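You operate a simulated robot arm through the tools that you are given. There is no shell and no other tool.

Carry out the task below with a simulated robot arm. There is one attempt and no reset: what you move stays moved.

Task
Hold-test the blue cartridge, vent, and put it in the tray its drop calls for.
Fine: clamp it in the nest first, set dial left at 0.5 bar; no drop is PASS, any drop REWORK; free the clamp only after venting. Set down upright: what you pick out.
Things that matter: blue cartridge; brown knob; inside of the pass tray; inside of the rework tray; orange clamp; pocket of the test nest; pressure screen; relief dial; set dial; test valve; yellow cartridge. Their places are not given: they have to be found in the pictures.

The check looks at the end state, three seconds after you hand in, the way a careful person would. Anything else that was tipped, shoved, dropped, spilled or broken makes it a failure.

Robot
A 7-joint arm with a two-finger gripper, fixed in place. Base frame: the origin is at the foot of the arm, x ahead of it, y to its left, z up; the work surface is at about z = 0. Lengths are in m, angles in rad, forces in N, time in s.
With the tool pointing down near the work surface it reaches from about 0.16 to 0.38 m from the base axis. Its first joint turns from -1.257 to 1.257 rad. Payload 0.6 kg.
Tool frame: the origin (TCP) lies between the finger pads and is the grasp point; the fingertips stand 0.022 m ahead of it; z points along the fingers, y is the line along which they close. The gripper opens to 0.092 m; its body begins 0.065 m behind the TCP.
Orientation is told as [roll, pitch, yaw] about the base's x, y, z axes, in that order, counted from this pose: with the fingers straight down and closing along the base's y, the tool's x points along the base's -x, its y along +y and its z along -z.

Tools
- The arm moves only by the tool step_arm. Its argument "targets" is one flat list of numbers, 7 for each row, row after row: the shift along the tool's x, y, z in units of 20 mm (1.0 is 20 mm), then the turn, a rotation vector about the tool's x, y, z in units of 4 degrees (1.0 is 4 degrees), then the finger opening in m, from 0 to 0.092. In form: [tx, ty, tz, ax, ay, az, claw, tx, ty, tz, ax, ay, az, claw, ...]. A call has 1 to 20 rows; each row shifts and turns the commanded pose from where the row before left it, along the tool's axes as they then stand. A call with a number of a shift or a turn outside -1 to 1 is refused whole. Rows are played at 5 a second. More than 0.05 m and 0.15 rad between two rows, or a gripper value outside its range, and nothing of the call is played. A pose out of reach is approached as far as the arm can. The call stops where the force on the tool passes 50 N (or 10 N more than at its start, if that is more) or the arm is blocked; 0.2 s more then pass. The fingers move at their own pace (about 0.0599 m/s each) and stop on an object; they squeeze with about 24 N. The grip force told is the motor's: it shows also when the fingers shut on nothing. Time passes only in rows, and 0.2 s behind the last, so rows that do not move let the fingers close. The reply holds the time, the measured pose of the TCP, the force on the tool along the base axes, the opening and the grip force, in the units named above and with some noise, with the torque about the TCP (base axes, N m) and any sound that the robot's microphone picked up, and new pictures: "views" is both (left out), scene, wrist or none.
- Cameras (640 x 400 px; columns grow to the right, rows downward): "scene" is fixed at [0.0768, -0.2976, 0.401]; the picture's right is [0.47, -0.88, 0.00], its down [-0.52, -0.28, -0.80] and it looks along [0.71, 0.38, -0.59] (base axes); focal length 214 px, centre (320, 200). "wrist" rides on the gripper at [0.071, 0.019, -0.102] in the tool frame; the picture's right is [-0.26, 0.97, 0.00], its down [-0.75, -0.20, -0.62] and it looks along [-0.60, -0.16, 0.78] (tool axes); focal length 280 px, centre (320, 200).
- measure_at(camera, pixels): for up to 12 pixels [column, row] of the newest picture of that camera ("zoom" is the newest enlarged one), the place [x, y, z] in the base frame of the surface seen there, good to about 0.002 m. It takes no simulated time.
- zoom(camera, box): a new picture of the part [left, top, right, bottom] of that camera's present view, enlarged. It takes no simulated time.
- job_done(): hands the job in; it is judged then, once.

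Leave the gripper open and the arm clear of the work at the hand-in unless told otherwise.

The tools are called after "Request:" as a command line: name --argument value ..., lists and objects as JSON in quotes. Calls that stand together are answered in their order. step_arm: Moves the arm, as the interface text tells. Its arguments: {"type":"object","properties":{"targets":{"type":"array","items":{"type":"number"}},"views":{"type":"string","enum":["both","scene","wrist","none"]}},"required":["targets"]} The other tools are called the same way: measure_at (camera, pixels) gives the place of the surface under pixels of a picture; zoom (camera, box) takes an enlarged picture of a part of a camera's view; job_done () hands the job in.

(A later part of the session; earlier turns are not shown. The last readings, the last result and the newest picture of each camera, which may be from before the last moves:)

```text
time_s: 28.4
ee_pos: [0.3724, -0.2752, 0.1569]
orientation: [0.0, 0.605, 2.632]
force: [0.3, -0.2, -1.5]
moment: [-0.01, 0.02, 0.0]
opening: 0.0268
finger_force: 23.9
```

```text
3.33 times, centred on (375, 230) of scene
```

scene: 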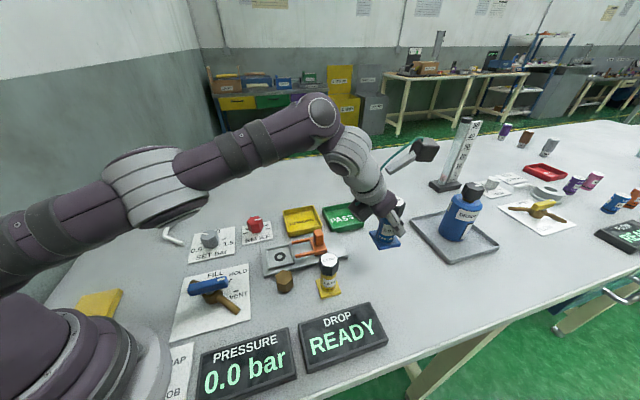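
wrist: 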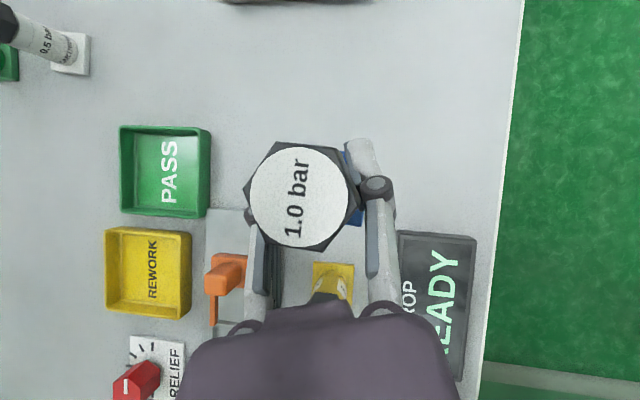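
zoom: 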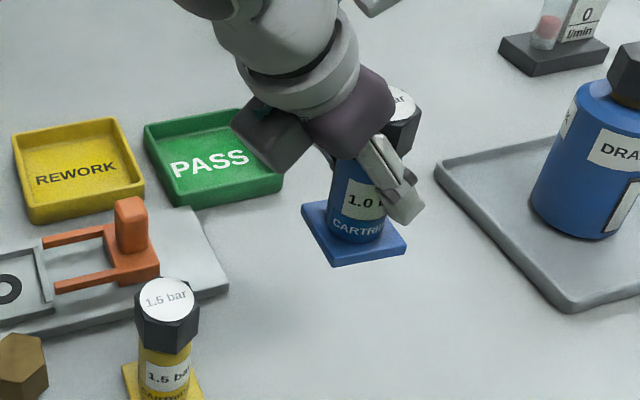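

Blue is lifted and hangs upright. Now I'll measure the nest pocket precisely with a strong zoom of the scene around (281,257).

Request:
zoom --camera "scene" --box '[256, 232, 316, 280]'

```text
8.33 times, centred on (286, 256) of scene
```

zoom: 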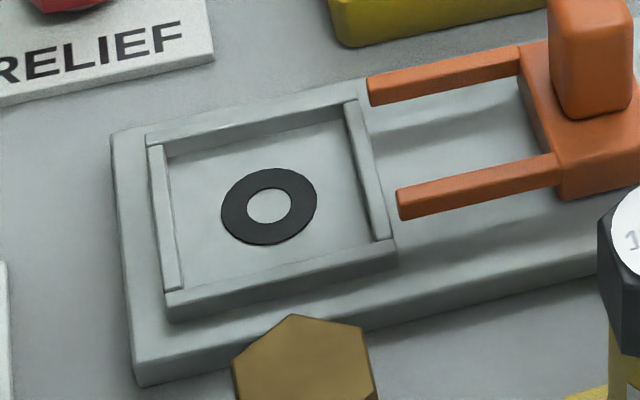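

Measuring pocket features in this zoom: ring centre (268,206), inner corners, rim tops, prong tips and post.

Request:
measure_at --camera "zoom" --pixels '[[246, 206], [268, 172], [268, 240], [312, 205], [224, 210], [170, 158], [346, 120], [185, 285], [372, 238], [155, 140], [352, 105], [388, 245]]'

Request:
measure_at --camera "zoom" --pixels '[[173, 298], [116, 140], [140, 375], [372, 95], [402, 210], [372, 84], [402, 195], [590, 30], [570, 100], [610, 110], [545, 170], [530, 70]]'

```text
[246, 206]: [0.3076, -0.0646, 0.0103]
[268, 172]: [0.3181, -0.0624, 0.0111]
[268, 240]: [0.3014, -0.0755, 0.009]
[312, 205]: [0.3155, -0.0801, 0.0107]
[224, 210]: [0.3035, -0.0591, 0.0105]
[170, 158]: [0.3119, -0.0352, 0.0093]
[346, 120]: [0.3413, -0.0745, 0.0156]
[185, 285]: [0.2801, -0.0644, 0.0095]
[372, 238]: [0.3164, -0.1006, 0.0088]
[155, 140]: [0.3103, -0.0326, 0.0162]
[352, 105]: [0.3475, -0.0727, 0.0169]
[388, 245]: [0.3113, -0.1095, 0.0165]
```

```text
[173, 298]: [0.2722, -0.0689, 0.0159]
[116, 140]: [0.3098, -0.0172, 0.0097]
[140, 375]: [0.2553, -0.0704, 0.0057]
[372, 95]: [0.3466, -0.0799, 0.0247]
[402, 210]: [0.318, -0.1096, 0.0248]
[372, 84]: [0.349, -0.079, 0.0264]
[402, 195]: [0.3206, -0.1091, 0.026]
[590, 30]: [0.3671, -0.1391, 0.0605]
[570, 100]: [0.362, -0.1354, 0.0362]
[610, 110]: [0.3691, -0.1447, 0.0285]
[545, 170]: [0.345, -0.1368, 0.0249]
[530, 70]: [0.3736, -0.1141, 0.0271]
```

The pocket is about 5 cm square, centred near (0.312,-0.0685), floor z≈0.0095, rim top 0.016, and its edges lie at ±45°. Blue's base is about 4 cm, so there are some millimetres of play. I'll carry blue at the same height to above the pocket, then turn it about 6° to align.

Request:
step_arm --targets '[-0.79, -0.944, -0.545, 0, 0, 0, 0.0, -0.79, -0.944, -0.545, 0, 0, 0, 0.0, -0.79, -0.944, -0.545, 0, 0, 0, 0.0, -0.79, -0.944, -0.545, 0, 0, 0, 0.0, -0.79, -0.944, -0.545, 0, 0, 0, 0.0, -0.79, -0.944, -0.545, 0, 0, 0, 0.0, -0.79, -0.944, -0.545, 0, 0, 0, 0.0, -0.79, -0.944, -0.545, 0, 0, 0, 0.0, 0, 0, 0, -0.44, 0, 0.638, 0.0, 0, 0, 0, -0.44, 0, 0.638, 0.0]' --views "both"

Request:
zoom --camera "scene" --box '[230, 180, 350, 280]'

```text
time_s: 30.6
ee_pos: [0.341, -0.099, 0.1645]
orientation: [0.002, 0.605, 2.524]
force: [-0.2, -0.3, -1.2]
moment: [-0.02, 0.03, 0.02]
opening: 0.0272
finger_force: 23.7
out of reach, approached as far as the arm can: row 8, 9, 10
```

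scene: 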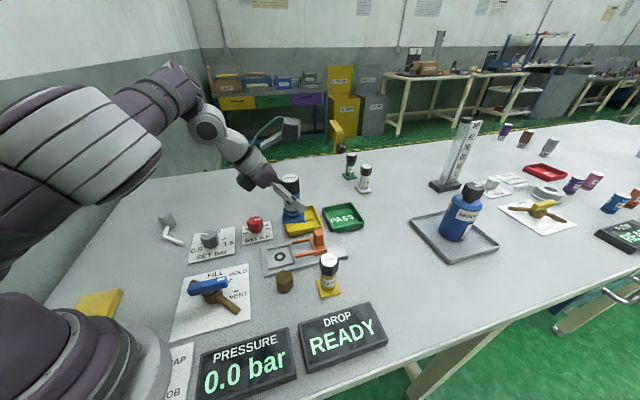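
wrist: 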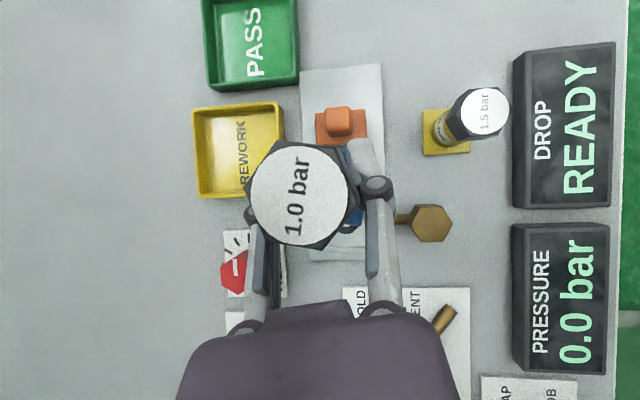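

```text
4.00 times, centred on (290, 230) of scene
```

zoom: 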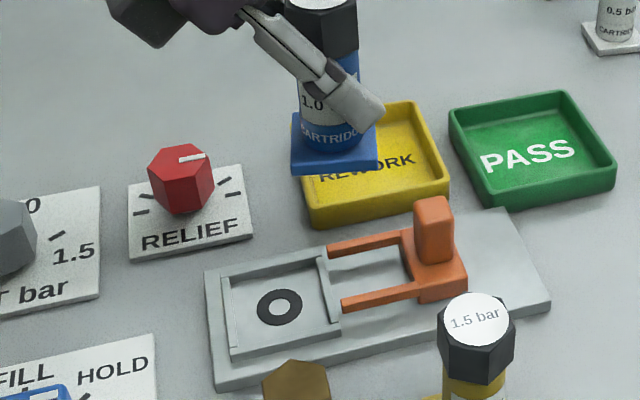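

The arm stopped at (0.341,-0.099), because the wrist turn seems to be at its limit with this heading. Since the base is square, I'll turn the cartridge by +90° instead, in free space at this height, which unwinds the wrist.

Request:
step_arm --targets '[0, 0, 0, 0.569, 0, -0.822, 0.0, 0, 0, 0, 0.569, 0, -0.822, 0.0, 0, 0, 0, 0.569, 0, -0.822, 0.0, 0, 0, 0, 0.569, 0, -0.822, 0.0, 0, 0, 0, 0.569, 0, -0.822, 0.0, 0, 0, 0, 0.569, 0, -0.822, 0.0, 0, 0, 0, 0.569, 0, -0.822, 0.0, 0, 0, 0, 0.569, 0, -0.822, 0.0, 0, 0, 0, 0.569, 0, -0.822, 0.0, 0, 0, 0, 0.569, 0, -0.822, 0.0, 0, 0, 0, 0.569, 0, -0.822, 0.0, 0, 0, 0, 0.569, 0, -0.822, 0.0, 0, 0, 0, 0.569, 0, -0.822, 0.0, 0, 0, 0, 0.569, 0, -0.822, 0.0, 0, 0, 0, 0.569, 0, -0.822, 0.0, 0, 0, 0, 0.569, 0, -0.822, 0.0]' --views "both"

```text
time_s: 34.0
ee_pos: [0.341, -0.0979, 0.1627]
orientation: [-0.001, 0.605, -2.642]
force: [-0.4, 0.1, -1.4]
moment: [0.0, 0.02, 0.02]
opening: 0.0268
finger_force: 23.5
```

scene: 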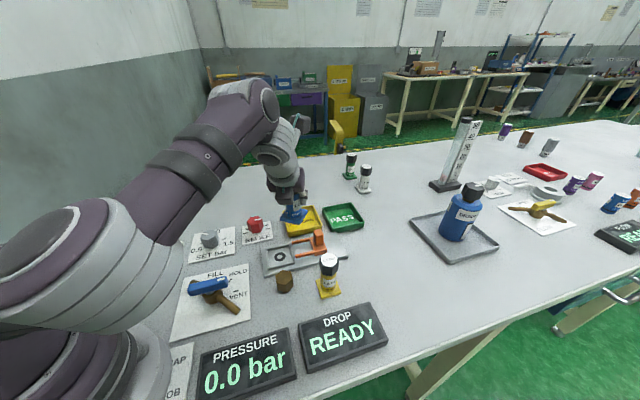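
wrist: 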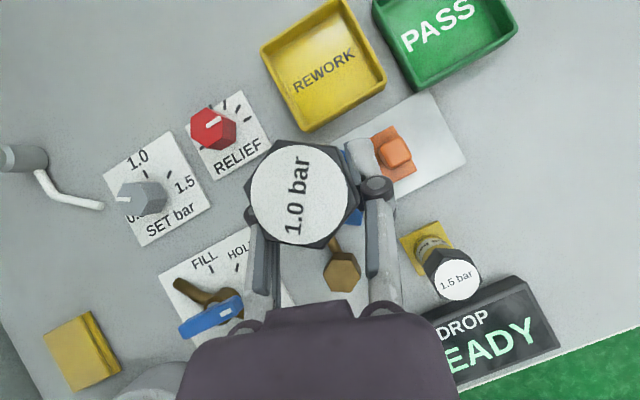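

The turn is going well, upright throughout. I'll finish the last 26° and then shift to above the pocket at z≈0.13.

Request:
step_arm --targets '[0, 0, 0, 0.569, 0, -0.822, 0.0, 0, 0, 0, 0.569, 0, -0.822, 0.0, 0, 0, 0, 0.569, 0, -0.822, 0.0, 0, 0, 0, 0.569, 0, -0.822, 0.0, 0, 0, 0, 0.569, 0, -0.822, 0.0, 0, 0, 0, 0.569, 0, -0.822, 0.0, 0, 0, 0, 0.284, 0, -0.411, 0.0, -0.187, -0.678, 0.48, 0, 0, 0, 0.0, -0.187, -0.678, 0.48, 0, 0, 0, 0.0, -0.187, -0.678, 0.48, 0, 0, 0, 0.0, 0, 0, 0, 0, 0, 0, 0.0]' --views "both"

Request:
zoom --camera "scene" --box '[230, 190, 340, 280]'

```text
time_s: 36.4
ee_pos: [0.3118, -0.068, 0.1337]
orientation: [0.001, 0.605, -2.189]
force: [0.1, -0.1, -0.5]
moment: [-0.01, 0.01, -0.02]
opening: 0.027
finger_force: 24.0
```

scene: 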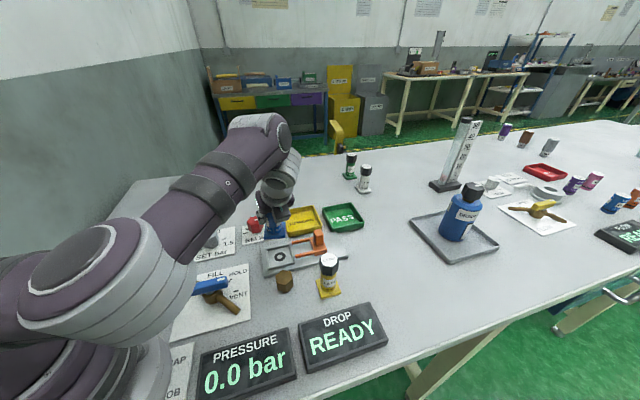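
wrist: 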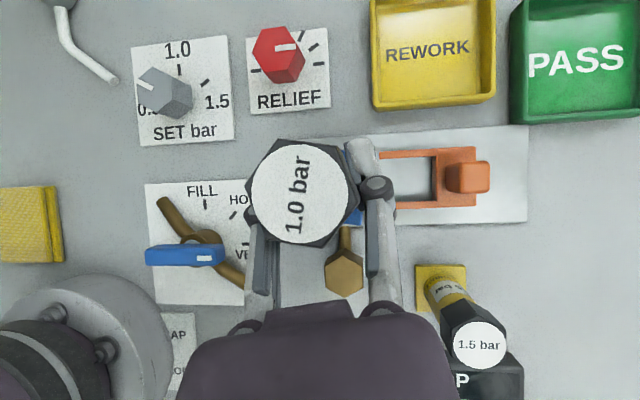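

```text
4.44 times, centred on (285, 235) of scene
```

zoom: 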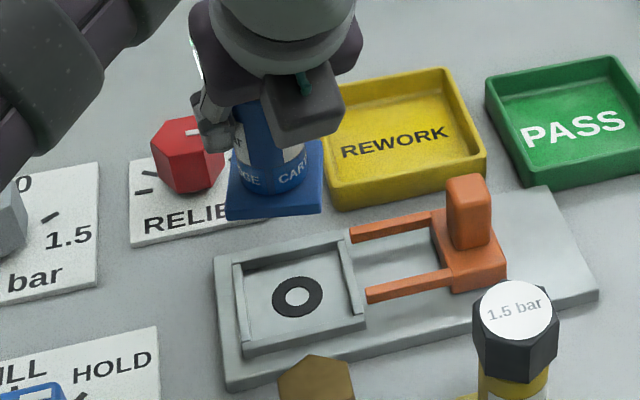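

The cartridge is above the pocket. The base's edges must match the pocket, so I'll zoom in to check its turn and centring before lowering.

Request:
zoom --camera "scene" --box '[254, 200, 304, 250]'

Request:
zoom --camera "wrist" --box '[240, 120, 420, 320]'

```text
8.00 times, centred on (279, 225) of scene
```

zoom: 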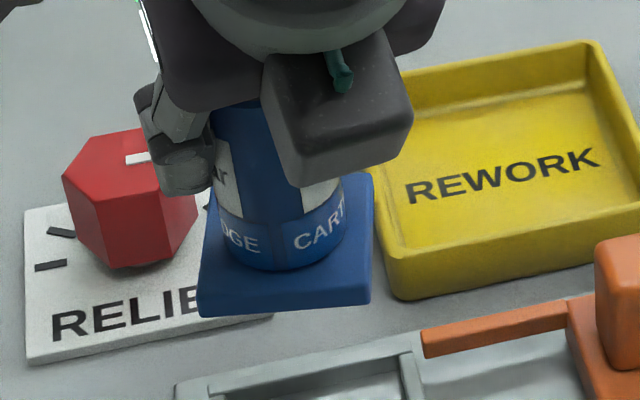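

```text
2.00 times, centred on (330, 220) of wrist
```

zoom: 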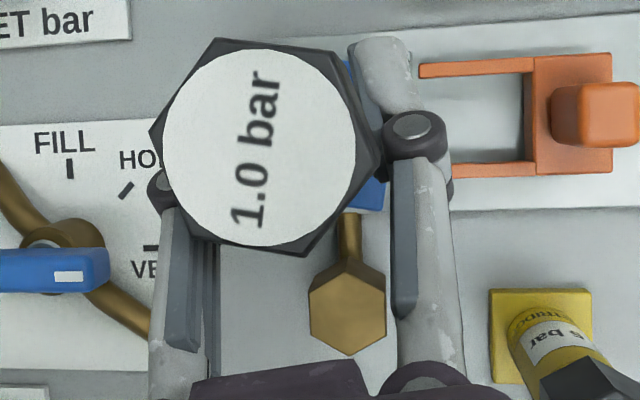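

The base is now turned about 34.5° against the pocket's 45°, so it slipped roughly 10° in the grip. I'll turn it +10.7° about the vertical and lower to z≈0.075, with the base about 1.5 cm above the rim. Then I'll check again.

Request:
step_arm --targets '[0, 0, 0, 0.507, 0, -0.733, 0.0, 0, 0, 0, 0.507, 0, -0.733, 0.0, 0, 0, 0, 0.507, 0, -0.733, 0.0, -0.556, 0, 0.804, 0, 0, 0, 0.0, -0.556, 0, 0.804, 0, 0, 0, 0.0, -0.556, 0, 0.804, 0, 0, 0, 0.0, 0, 0, 0, 0, 0, 0, 0.0]' --views "both"

Request:
zoom --camera "scene" --box '[250, 225, 310, 275]'

```text
time_s: 38.0
ee_pos: [0.3121, -0.0684, 0.0745]
orientation: [-0.001, 0.606, -2.004]
force: [-0.3, -0.2, -1.2]
moment: [0.0, 0.0, 0.0]
opening: 0.0267
finger_force: 23.6
```

scene: 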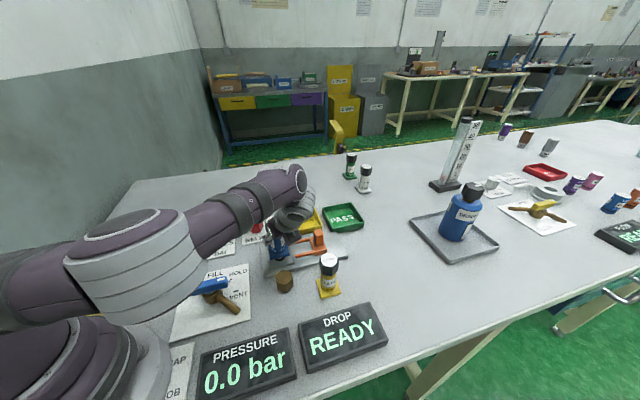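
wrist: 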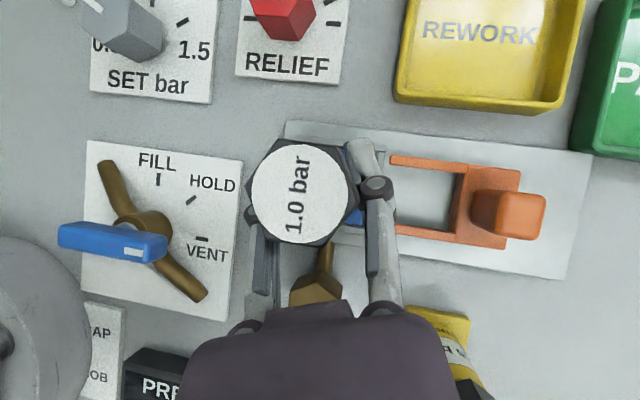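

```text
8.00 times, centred on (280, 250) of scene
```

zoom: 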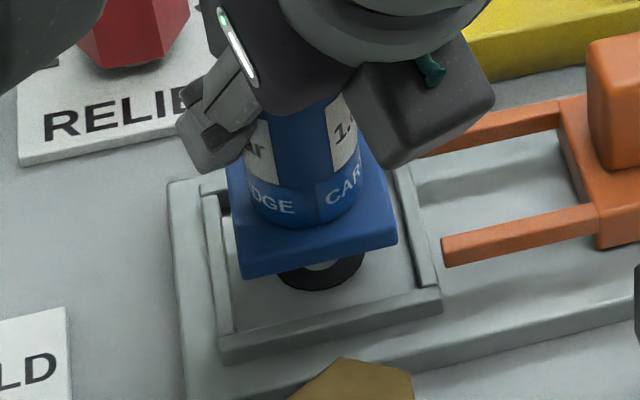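

Aligned: the base centre is about (0.3125,-0.0687) and its edges are within 2° of the pocket. Lowering 18 mm, then checking.

Request:
step_arm --targets '[-0.256, 0, 0.37, 0, 0, 0, 0.0, -0.256, 0, 0.37, 0, 0, 0, 0.0, 0, 0, 0, 0, 0, 0, 0.0]' --views "scene"

Request:
zoom --camera "scene" --box '[250, 225, 310, 275]'

```text
time_s: 38.8
ee_pos: [0.3124, -0.0692, 0.0574]
orientation: [0.001, 0.605, -2.003]
force: [0.7, 0.2, -1.7]
moment: [-0.03, 0.0, -0.03]
opening: 0.0267
finger_force: 24.2
```

scene: 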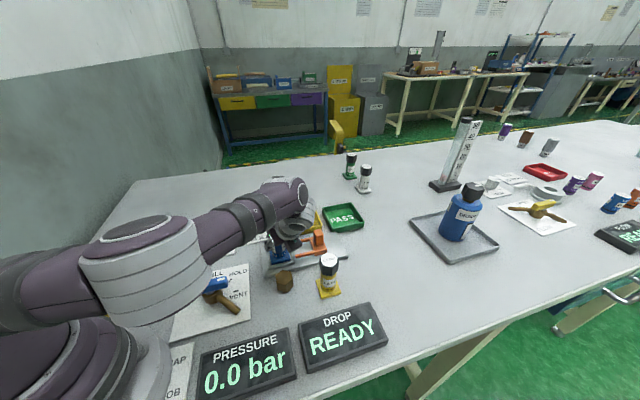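

```text
8.00 times, centred on (280, 250) of scene
```

zoom: 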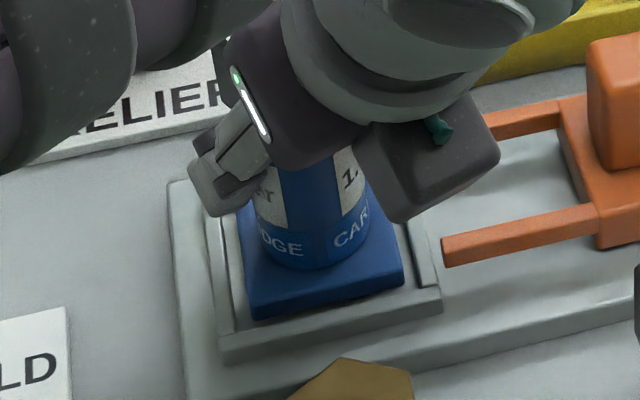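

The base is within the rim, just above the pocket floor. Lowering in 1.5 mm steps and watching the force.

Request:
step_arm --targets '[-0.043, 0, 0.062, 0, 0, 0, 0.0, -0.043, 0, 0.062, 0, 0, 0, 0.0, 0, 0, 0, 0, 0, 0, 0.0]' --views "none"

```text
time_s: 39.6
ee_pos: [0.3124, -0.0693, 0.0547]
orientation: [0.002, 0.607, -2.0]
force: [-2.3, -2.2, 17.4]
moment: [0.18, 0.04, 0.02]
opening: 0.0268
finger_force: 24.1
```

Contact at 17 N with the TCP at z=0.0547. That matches the pocket floor rather than the rim. I'll ease up slightly and open the fingers to 0.05.

Request:
step_arm --targets '[0.02, 0, -0.029, 0, 0, 0, 0.0, 0, 0, 0, 0, 0, 0, 0.035, 0, 0, 0, 0, 0, 0, 0.045, 0, 0, 0, 0, 0, 0, 0.05, 0, 0, 0, 0, 0, 0, 0.05]' --views "both"

Request:
zoom --camera "scene" --box '[250, 225, 310, 275]'

```text
time_s: 40.8
ee_pos: [0.3111, -0.0706, 0.0544]
orientation: [0.0, 0.604, -2.001]
force: [0.0, -1.2, -0.5]
moment: [0.0, 0.02, -0.03]
opening: 0.05
finger_force: 0.1
```

scene: 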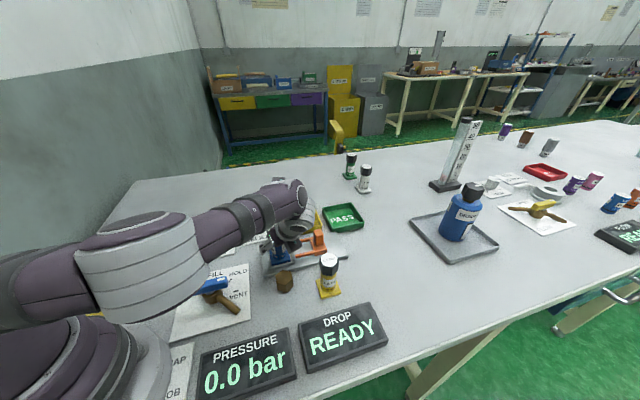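
wrist: 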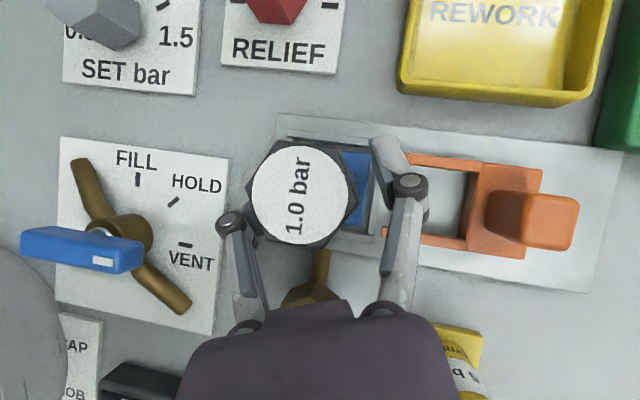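

```text
8.00 times, centred on (280, 250) of scene
```

zoom: 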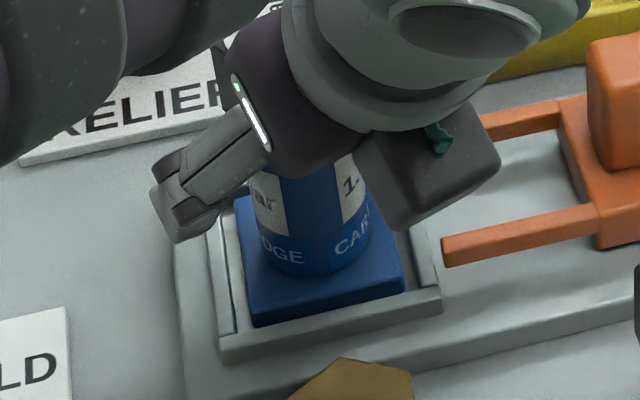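

Blue sits flat in the pocket. Raising the gripper straight up, with the fingers clear of the cap on both sides.

Request:
step_arm --targets '[0.285, 0, -0.411, 0, 0, 0, 0.05, 0.569, 0, -0.822, 0, 0, 0, 0.052, 0.569, 0, -0.822, 0, 0, 0, 0.055, 0.569, 0, -0.822, 0, 0, 0, 0.055, 0.569, 0, -0.822, 0, 0, 0, 0.055, 0.569, 0, -0.822, 0, 0, 0, 0.055]' --views "both"

Request:
zoom --camera "scene" --box '[250, 215, 340, 275]'

```text
time_s: 42.2
ee_pos: [0.3123, -0.0695, 0.1655]
orientation: [-0.001, 0.605, -2.001]
force: [0.5, 0.3, 0.3]
moment: [0.0, -0.01, 0.01]
opening: 0.0553
finger_force: 0.0
```

scene: 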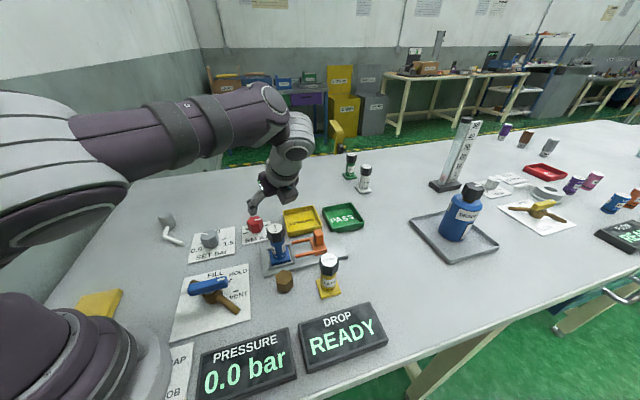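
wrist: 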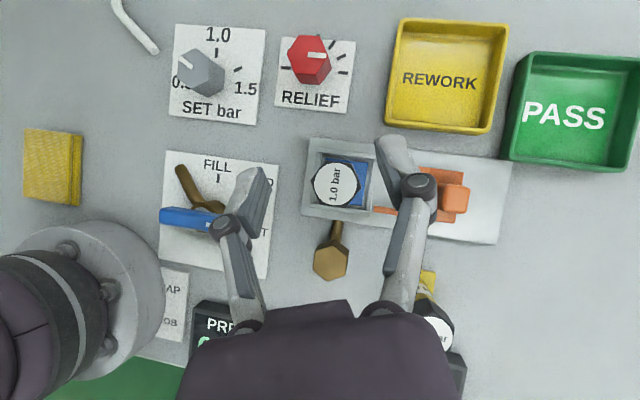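

```text
6.67 times, centred on (295, 245) of scene
```

zoom: 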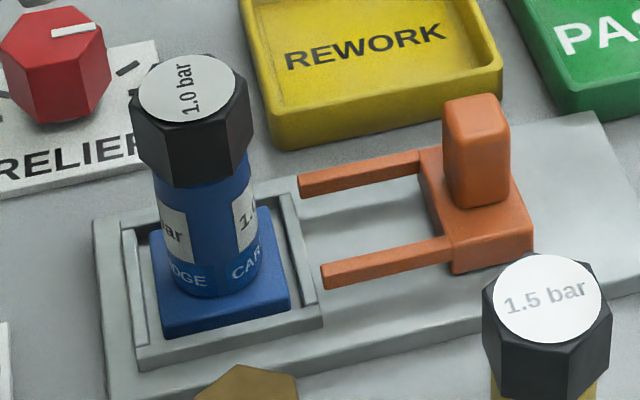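

Blue is upright and well seated. Next is the clamp, so I'll measure the orange post and the prongs in this zoom.

Request:
measure_at --camera "zoom" --pixels '[[475, 105], [455, 100], [498, 102], [470, 160], [490, 155], [448, 195], [508, 190], [476, 205], [302, 182], [325, 272], [440, 225], [500, 230]]'

Request:
measure_at --camera "wrist" --pixels '[[458, 198], [465, 190], [446, 202], [455, 180], [378, 209], [450, 215], [334, 186], [330, 186], [312, 205], [312, 142], [505, 160], [370, 150]]'

```text
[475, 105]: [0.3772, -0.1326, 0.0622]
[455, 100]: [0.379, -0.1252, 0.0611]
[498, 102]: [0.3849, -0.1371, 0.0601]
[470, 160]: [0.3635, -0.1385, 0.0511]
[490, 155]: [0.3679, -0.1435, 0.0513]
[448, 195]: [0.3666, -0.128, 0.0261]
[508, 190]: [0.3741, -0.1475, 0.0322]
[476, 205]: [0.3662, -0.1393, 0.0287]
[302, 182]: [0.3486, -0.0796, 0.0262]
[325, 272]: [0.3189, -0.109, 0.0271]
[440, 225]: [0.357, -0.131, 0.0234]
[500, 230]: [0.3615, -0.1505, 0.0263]
```

```text
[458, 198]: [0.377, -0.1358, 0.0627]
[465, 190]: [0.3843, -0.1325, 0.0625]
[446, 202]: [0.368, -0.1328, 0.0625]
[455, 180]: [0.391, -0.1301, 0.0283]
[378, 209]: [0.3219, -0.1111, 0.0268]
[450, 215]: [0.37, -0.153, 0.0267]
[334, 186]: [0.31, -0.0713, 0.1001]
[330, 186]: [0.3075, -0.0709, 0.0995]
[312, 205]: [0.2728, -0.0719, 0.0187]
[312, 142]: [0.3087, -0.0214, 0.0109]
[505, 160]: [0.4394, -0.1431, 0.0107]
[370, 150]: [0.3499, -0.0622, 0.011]
```

The post is centred near (0.377,-0.134), with its top at z≈0.0625. The prong tips sit about 33 mm from the cartridge axis. I'll set the tool upright, turn it so the fingers close across the sliding direction, and grip the post with a small tilt. First the reorientation, above the cartridge at a safe height.

Request:
step_arm --targets '[0, 0, 0, 0, -1, 0, 0.055, 0, 0, 0, 0, -1, 0, 0.055, 0, 0, 0, 0, -1, 0, 0.055, 0, 0, 0, 0, -1, 0, 0.055, 0, 0, 0, 0, -1, 0, 0.055, 0, 0, 0, 0, -1, 0, 0.055, 0, 0, 0, 0, -1, 0, 0.055, 0, 0, 0, 0, -1, 0, 0.055, 0, 0, 0, 0, -0.67, 0, 0.055, 0, 0, 0, 0, 0, -1, 0.055, 0, 0, 0, 0, 0, -1, 0.055, 0, 0, 0, 0, 0, -1, 0.055, 0, 0, 0, 0, 0, -1, 0.055, 0, 0, 0, 0, 0, -1, 0.055, 0, 0, 0, 0, 0, -1, 0.055, 0, 0, 0, 0, 0, -1, 0.055, 0, 0, 0, 0, 0, -1, 0.055, 0, 0, 0, 0, 0, -1, 0.055, 0, 0, 0, 0, 0, -1, 0.055, 0, 0, 0, 0, 0, -1, 0.055]' --views "none"

```text
time_s: 46.4
ee_pos: [0.3117, -0.07, 0.1654]
orientation: [0.002, -0.001, -1.232]
force: [-0.2, -0.8, -1.2]
moment: [-0.02, 0.0, 0.03]
opening: 0.0553
finger_force: 0.1
```

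The tool is upright. I'll finish turning to yaw -45°, tilt 12° outward, and move to above the post.

Request:
step_arm --targets '[0, 0, 0, 0, 0, -1, 0.055, 0, 0, 0, 0, 0, -1, 0.055, 0, 0, 0, 0, 0, -1, 0.055, 0, 0, 0, 0, 0, -1, 0.055, 0, 0, 0, 0, 0, -1, 0.055, 0, 0, 0, 0, 0, -1, 0.055, 0, 0, 0, 0, 0, -0.47, 0.055, 0, 0, 0, 0, -1, 0, 0.055, 0, 0, 0, 0, -1, 0, 0.055, 0, 0, 0, 0, -1, 0, 0.055, -0.82, 0.004, 0.536, 0, 0, 0, 0.055, -0.82, 0.004, 0.536, 0, 0, 0, 0.055, -0.82, 0.004, 0.536, 0, 0, 0, 0.055, -0.82, 0.004, 0.536, 0, 0, 0, 0.055, -0.82, 0.004, 0.536, 0, 0, 0, 0.055, 0, 0, 0, 0, 0, 0, 0.055]' --views "both"

Request:
zoom --camera "scene" --box '[250, 150, 370, 270]'

```text
time_s: 49.8
ee_pos: [0.3772, -0.1335, 0.1304]
orientation: [0.0, -0.21, -0.782]
force: [-0.5, -0.6, -0.4]
moment: [0.0, -0.02, 0.0]
opening: 0.0548
finger_force: 0.0
```

scene: 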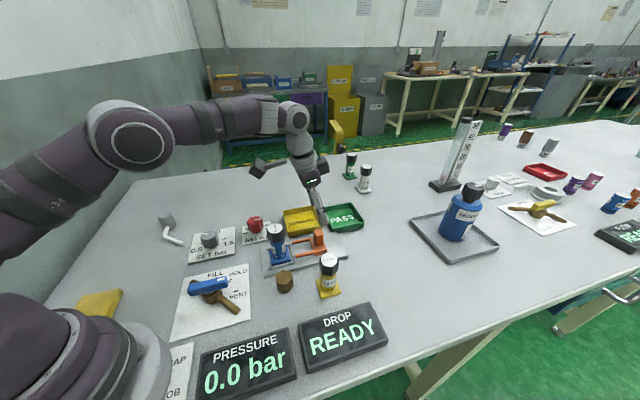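
wrist: 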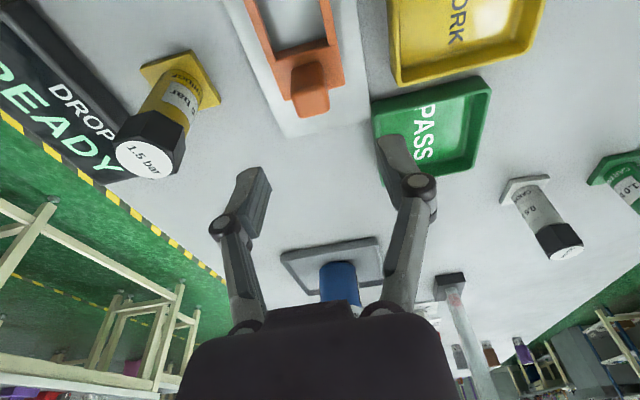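

```text
3.33 times, centred on (310, 210) of scene
```

zoom: 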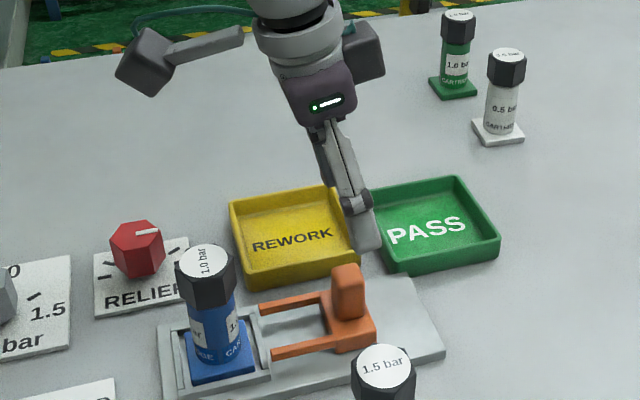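

The fingers are lined up over the post, and the camera block will stay about 2.5 cm above the cap. Lowering to z≈0.08 first.

Request:
step_arm --targets '[0.173, 0, 0.815, 0, 0, 0, 0.055, 0.173, 0, 0.815, 0, 0, 0, 0.055, 0.173, 0, 0.815, 0, 0, 0, 0.055]' --views "both"

Request:
zoom --camera "scene" --box '[250, 150, 370, 270]'

```text
time_s: 50.6
ee_pos: [0.3762, -0.1338, 0.0804]
orientation: [0.0, -0.207, -0.782]
force: [0.5, 0.2, 0.0]
moment: [-0.02, -0.02, 0.01]
opening: 0.0551
finger_force: 0.1
```

scene: 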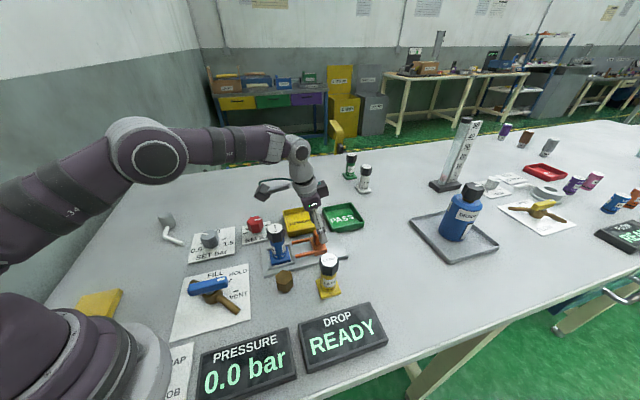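
wrist: 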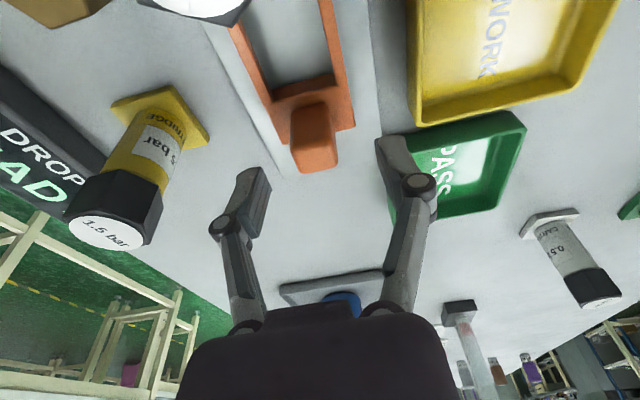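

```text
3.33 times, centred on (310, 210) of scene
```

zoom: 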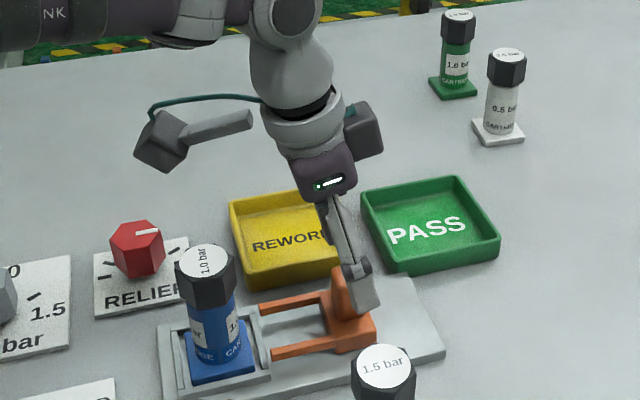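

The fingertips straddle the post. Lowering 2 cm more and closing on it.

Request:
step_arm --targets '[0.208, 0, 0.978, 0, 0, 0, 0.055, 0, 0, 0, 0, 0, 0, 0.04, 0, 0, 0, 0, 0, 0, 0.02, 0, 0, 0, 0, 0, 0, 0.0, 0, 0, 0, 0, 0, 0, 0.0]' --views "both"

Request:
zoom --camera "scene" --box '[250, 170, 350, 270]'

```text
time_s: 51.8
ee_pos: [0.3751, -0.1346, 0.0596]
orientation: [-0.003, -0.208, -0.785]
force: [-23.9, -19.0, 7.2]
moment: [-0.27, 0.62, -0.18]
opening: 0.0218
finger_force: 28.2
```

scene: 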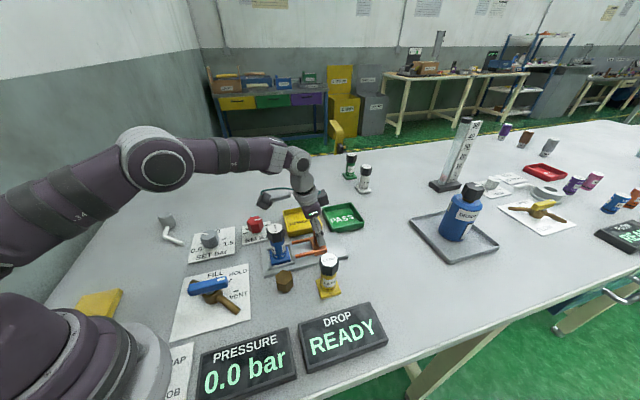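
wrist: 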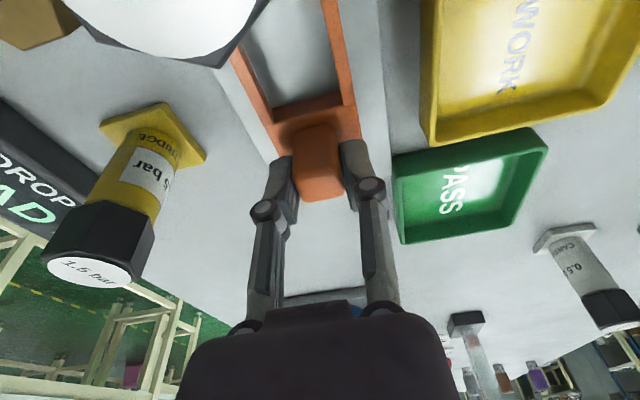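

```text
4.00 times, centred on (300, 220) of scene
```

zoom: 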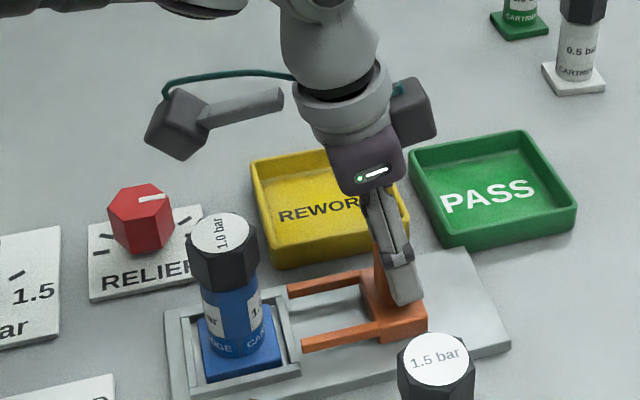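

The post is gripped (22 mm) but there's about 30 N of side force, since I'm slightly off its centre line. I'll shift 2 mm toward the tool's -y to relieve it.

Request:
step_arm --targets '[0, -0.1, 0, 0, 0, 0, 0.0, 0, 0, 0, 0, 0, 0, 0.0]' --views "none"

```text
time_s: 52.4
ee_pos: [0.3746, -0.1359, 0.0614]
orientation: [-0.001, -0.21, -0.779]
force: [-12.4, -11.8, -6.1]
moment: [-0.44, -0.06, -0.19]
opening: 0.0217
finger_force: 28.2
```

Request:
step_arm --targets '[0, -0.12, 0, 0, 0, 0, 0.0, 0, 0, 0, 0, 0, 0, 0.0]' --views "none"

```text
time_s: 53.0
ee_pos: [0.3737, -0.1346, 0.0603]
orientation: [0.004, -0.21, -0.777]
force: [7.5, 9.1, -8.3]
moment: [0.17, -0.27, -0.13]
opening: 0.0218
finger_force: 28.7
```

Side force is now small. Sliding the clamp along the nest axis toward the cartridge, first 20 mm in small steps.

Request:
step_arm --targets '[0.2445, 0.04, -0.052, 0, 0, 0, 0.0, 0.2445, 0, -0.052, 0, 0, 0, 0.0, 0.2445, 0, -0.052, 0, 0, 0, 0.0, 0.2445, 0, -0.052, 0, 0, 0, 0.0]' --views "both"

Request:
zoom --camera "scene" --box '[250, 190, 350, 270]'

```text
time_s: 54.0
ee_pos: [0.3598, -0.1212, 0.0607]
orientation: [0.003, -0.208, -0.778]
force: [18.8, 17.1, -8.0]
moment: [0.3, -0.36, 0.14]
opening: 0.0217
finger_force: 27.8
```

scene: 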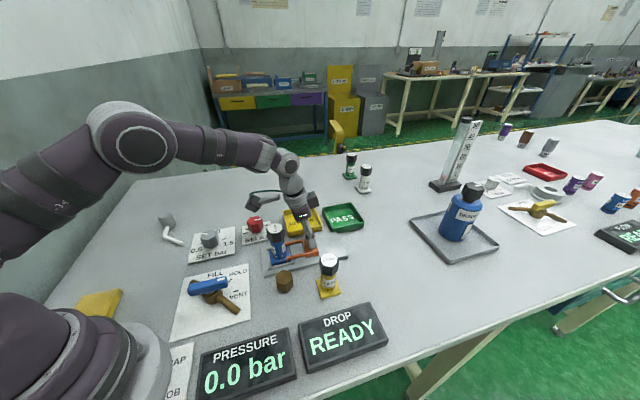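
wrist: 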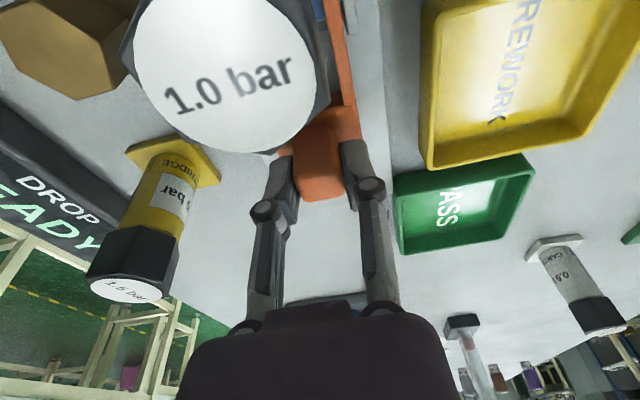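

```text
5.00 times, centred on (300, 230) of scene
```

zoom: 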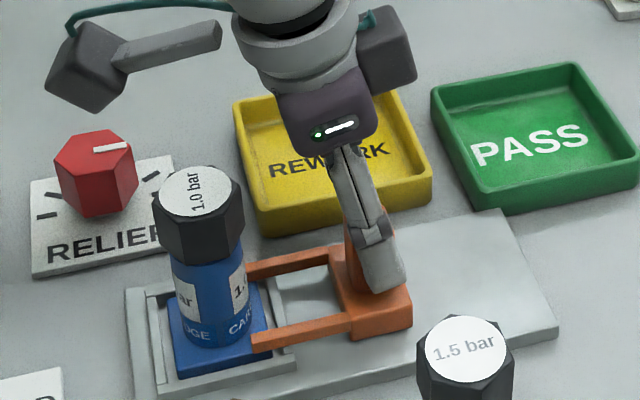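

The prongs now pass over the rim on both sides of the body. I'll continue with small steps, correcting a bit in +y to relieve the side force.

Request:
step_arm --targets '[0, 0.12, 0, 0, 0, 0, 0.0, 0.2445, 0.02, -0.052, 0, 0, 0, 0.0, 0.2445, 0.02, -0.052, 0, 0, 0, 0.0]' --views "scene"

Request:
zoom --camera "scene" --box '[250, 190, 350, 270]'

```text
time_s: 54.8
ee_pos: [0.3551, -0.1141, 0.0611]
orientation: [-0.004, -0.212, -0.788]
force: [-7.5, -7.5, 19.1]
moment: [-0.2, 0.03, 0.01]
opening: 0.0216
finger_force: 28.1
```

scene: 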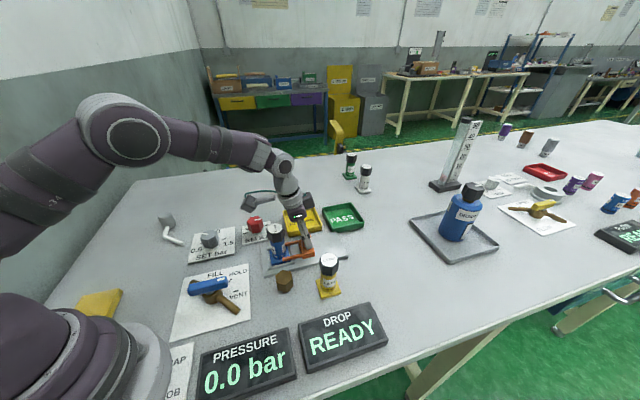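

```text
5.00 times, centred on (300, 230) of scene
```

zoom: 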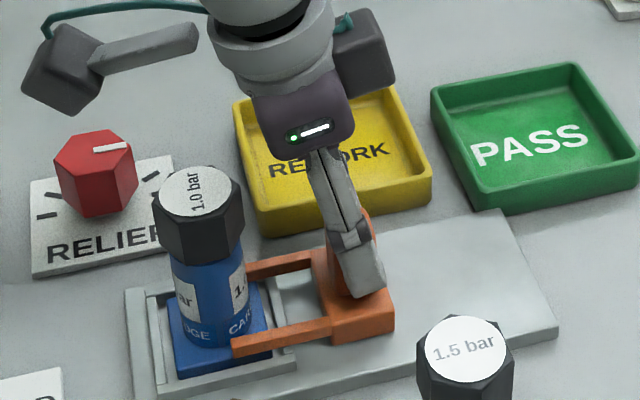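

About 29 mm travelled so far and the cartridge stands still. Continuing two more 5 mm steps, easing up 1 mm to relieve the vertical force.

Request:
step_arm --targets '[-0.01, -0.03, -0.049, 0, 0, 0, 0.0, 0.2445, 0, -0.052, 0, 0, 0, 0.0, 0.2445, 0.02, -0.052, 0, 0, 0, 0.0]' --views "scene"

Request:
zoom --camera "scene" --box '[250, 190, 350, 270]'

```text
time_s: 55.6
ee_pos: [0.3457, -0.1049, 0.0595]
orientation: [-0.005, -0.205, -0.787]
force: [-15.7, -18.0, -6.3]
moment: [-0.79, -0.23, -0.13]
opening: 0.0217
finger_force: 27.7
```

scene: 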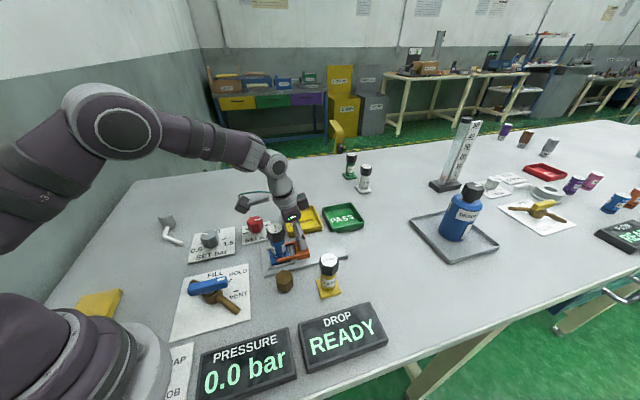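

```text
5.00 times, centred on (300, 230) of scene
```

zoom: 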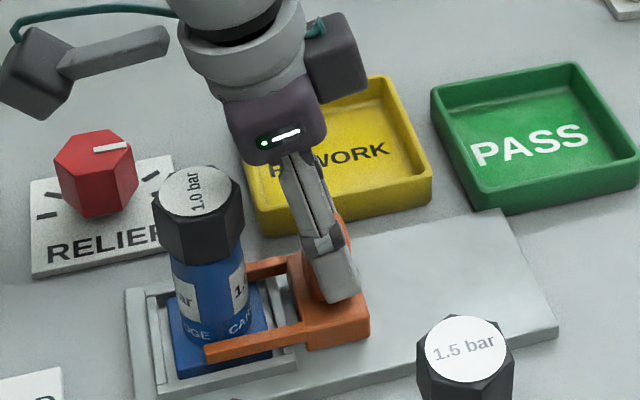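

About 42 mm travelled, with the prongs well over both sides of the base. I'll relieve the side force and try a little further to feel for the clamp's end stop.

Request:
step_arm --targets '[0, -0.1, 0, 0, 0, 0, 0.0, 0.147, 0, -0.031, 0, 0, 0, 0.0, 0.147, 0, -0.031, 0, 0, 0, 0.0]' --views "scene"

Request:
zoom --camera "scene" --box '[250, 190, 350, 270]'

```text
time_s: 56.4
ee_pos: [0.3429, -0.1025, 0.0618]
orientation: [0.001, -0.216, -0.783]
force: [11.0, -27.1, 1.8]
moment: [-0.6, -0.27, -0.06]
opening: 0.0219
finger_force: 28.2
```

scene: 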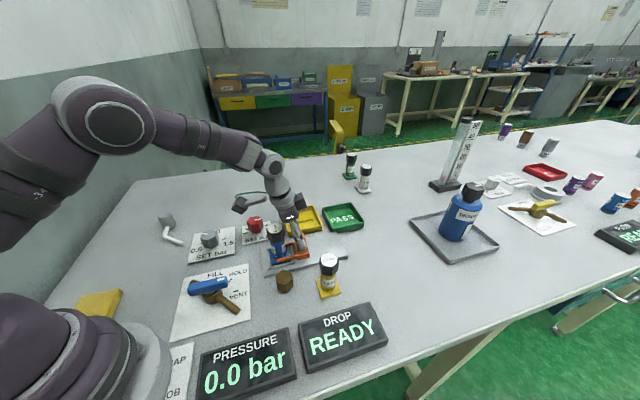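

```text
5.00 times, centred on (300, 230) of scene
```

zoom: 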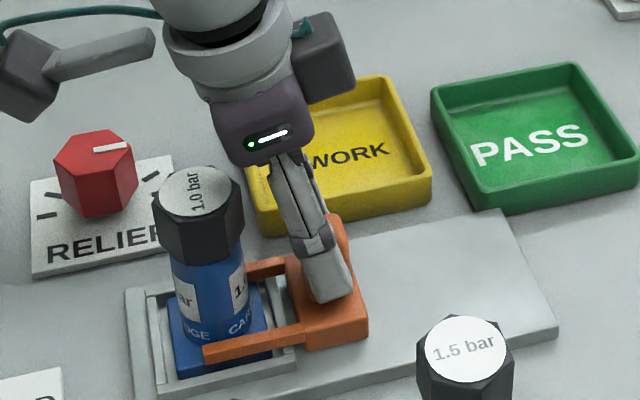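

Resistance of about 27 N along the slide and the clamp no longer moves, so it's at its end stop (about 43 mm of travel). I'll open the fingers and rise straight up.

Request:
step_arm --targets '[-0.05, 0, 0.01, 0, 0, 0, 0.0, 0, 0, 0, 0, 0, 0, 0.03, 0, 0, 0, 0, 0, 0, 0.045, 0, 0, 0, 0, 0, 0, 0.055, 0, 0, 0, 0, 0, 0, 0.055, -0.208, 0, -0.978, 0, 0, 0, 0.055, -0.208, 0, -0.978, 0, 0, 0, 0.055, -0.208, 0, -0.978, 0, 0, 0, 0.055, -0.208, 0, -0.978, 0, 0, 0, 0.055, -0.208, 0, -0.978, 0, 0, 0, 0.055]' --views "both"

Request:
zoom --camera "scene" --box '[250, 200, 350, 280]'

```text
time_s: 58.6
ee_pos: [0.3434, -0.103, 0.1606]
orientation: [-0.001, -0.207, -0.779]
force: [0.1, -0.2, 0.7]
moment: [0.04, 0.01, 0.02]
opening: 0.055
finger_force: 0.1
```

scene: 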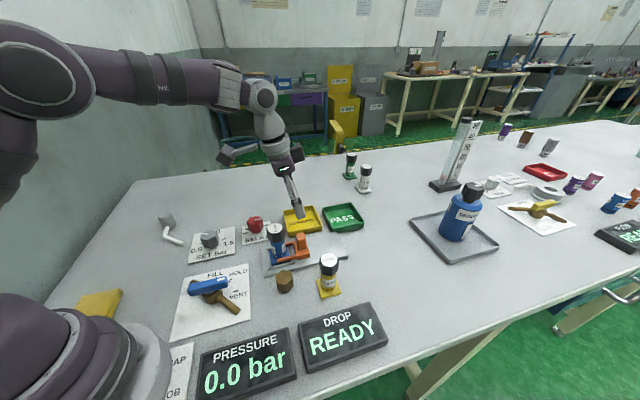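
wrist: 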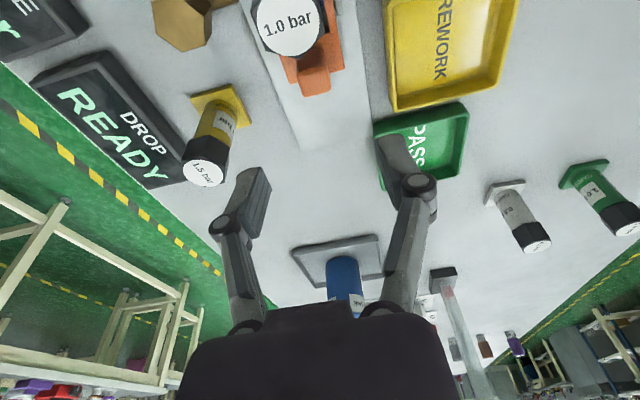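

```text
5.00 times, centred on (300, 240) of scene
```

zoom: 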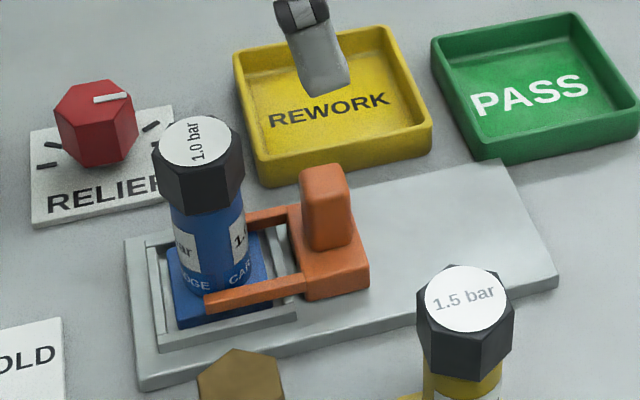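

The clamp is closed around the cartridge. Now the valve: I'll set the tool upright and move it above the valve pivot at about (0.177,-0.0135), with the fingers set to close across the handle (yaw -45°).

Request:
step_arm --targets '[0, 0, 0, 0, 1, 0, 0.055, 0, 0, 0, 0, 1, 0, 0.055, 0, 0, 0, 0, 1, 0, 0.055, 0.906, -0.265, 0, 0, 0, 0, 0.055, 0.906, -0.265, 0, 0, 0, 0, 0.055, 0.906, -0.265, 0, 0, 0, 0, 0.055, 0.906, -0.265, 0, 0, 0, 0, 0.055, 0.906, -0.265, 0, 0, 0, 0, 0.055, 0.906, -0.265, 0, 0, 0, 0, 0.055, 0.906, -0.265, 0, 0, 0, 0, 0.055, 0.906, -0.265, 0, 0, 0, 0, 0.055, 0.906, -0.265, 0, 0, 0, 0, 0.055, 0.906, -0.265, 0, 0, 0, 0, 0.055, 0, 0, 0.9, 0, 0, 0, 0.055, 0, 0, 0.9, 0, 0, 0, 0.055]' --views "both"

Request:
zoom --camera "scene" --box '[150, 220, 270, 330]'

```text
time_s: 61.8
ee_pos: [0.1783, -0.0131, 0.1247]
orientation: [0.0, 0.002, -0.782]
force: [0.2, 0.2, -0.6]
moment: [-0.04, -0.02, -0.05]
opening: 0.0552
finger_force: 0.1
```

scene: 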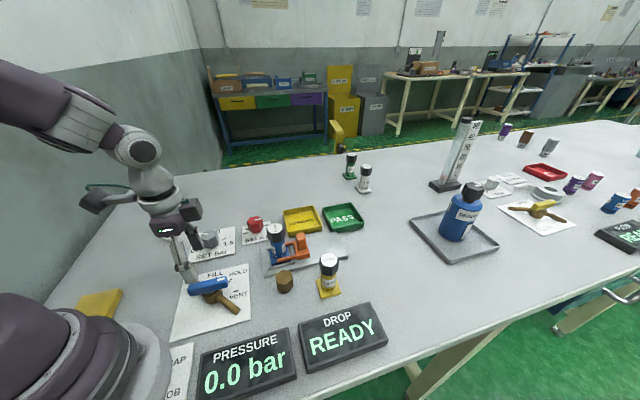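
wrist: 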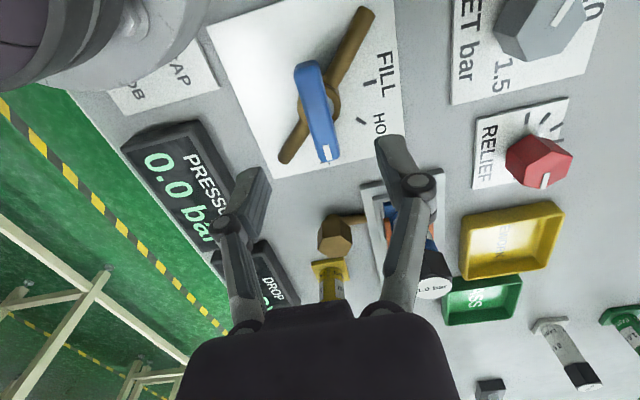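

```text
3.64 times, centred on (210, 275) of scene
```

zoom: 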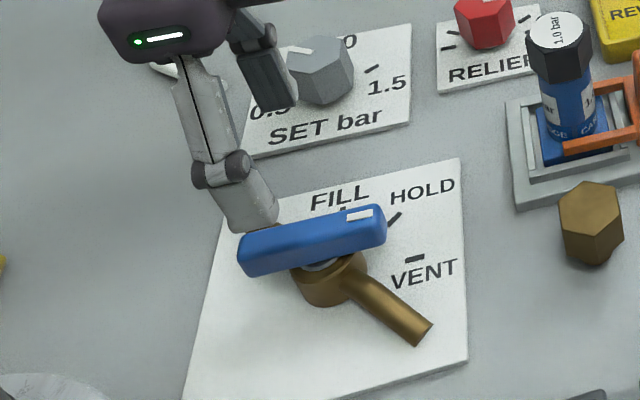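

Measuring the handle again from here: tail (308,75), middle (316,110), head (324,145).

Request:
measure_at --camera "wrist" --pixels '[[308, 72], [316, 110], [323, 145], [298, 72], [318, 68], [312, 150], [333, 146], [304, 110], [327, 108], [307, 64], [325, 156]]'

Request:
zoom --camera "wrist" --box '[260, 40, 380, 180]'

```text
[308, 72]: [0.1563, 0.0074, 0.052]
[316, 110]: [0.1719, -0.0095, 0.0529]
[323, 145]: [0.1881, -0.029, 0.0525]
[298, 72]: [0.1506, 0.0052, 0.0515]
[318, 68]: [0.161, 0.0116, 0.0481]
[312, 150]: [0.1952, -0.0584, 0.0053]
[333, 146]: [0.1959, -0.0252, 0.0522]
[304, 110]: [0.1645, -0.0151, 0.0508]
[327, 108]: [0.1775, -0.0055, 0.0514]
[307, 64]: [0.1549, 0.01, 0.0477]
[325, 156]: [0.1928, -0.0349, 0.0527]
```

```text
2.86 times, centred on (320, 110) of wrist
```

zoom: 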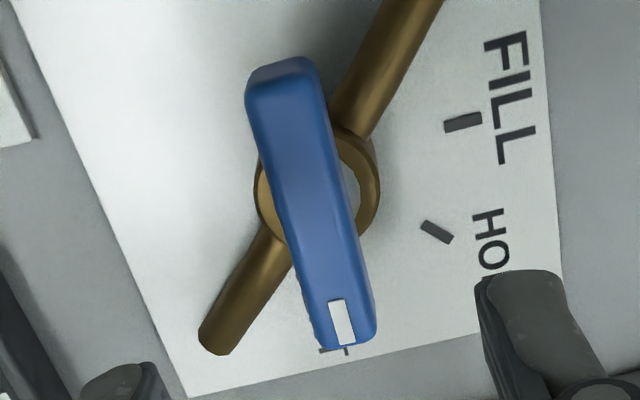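

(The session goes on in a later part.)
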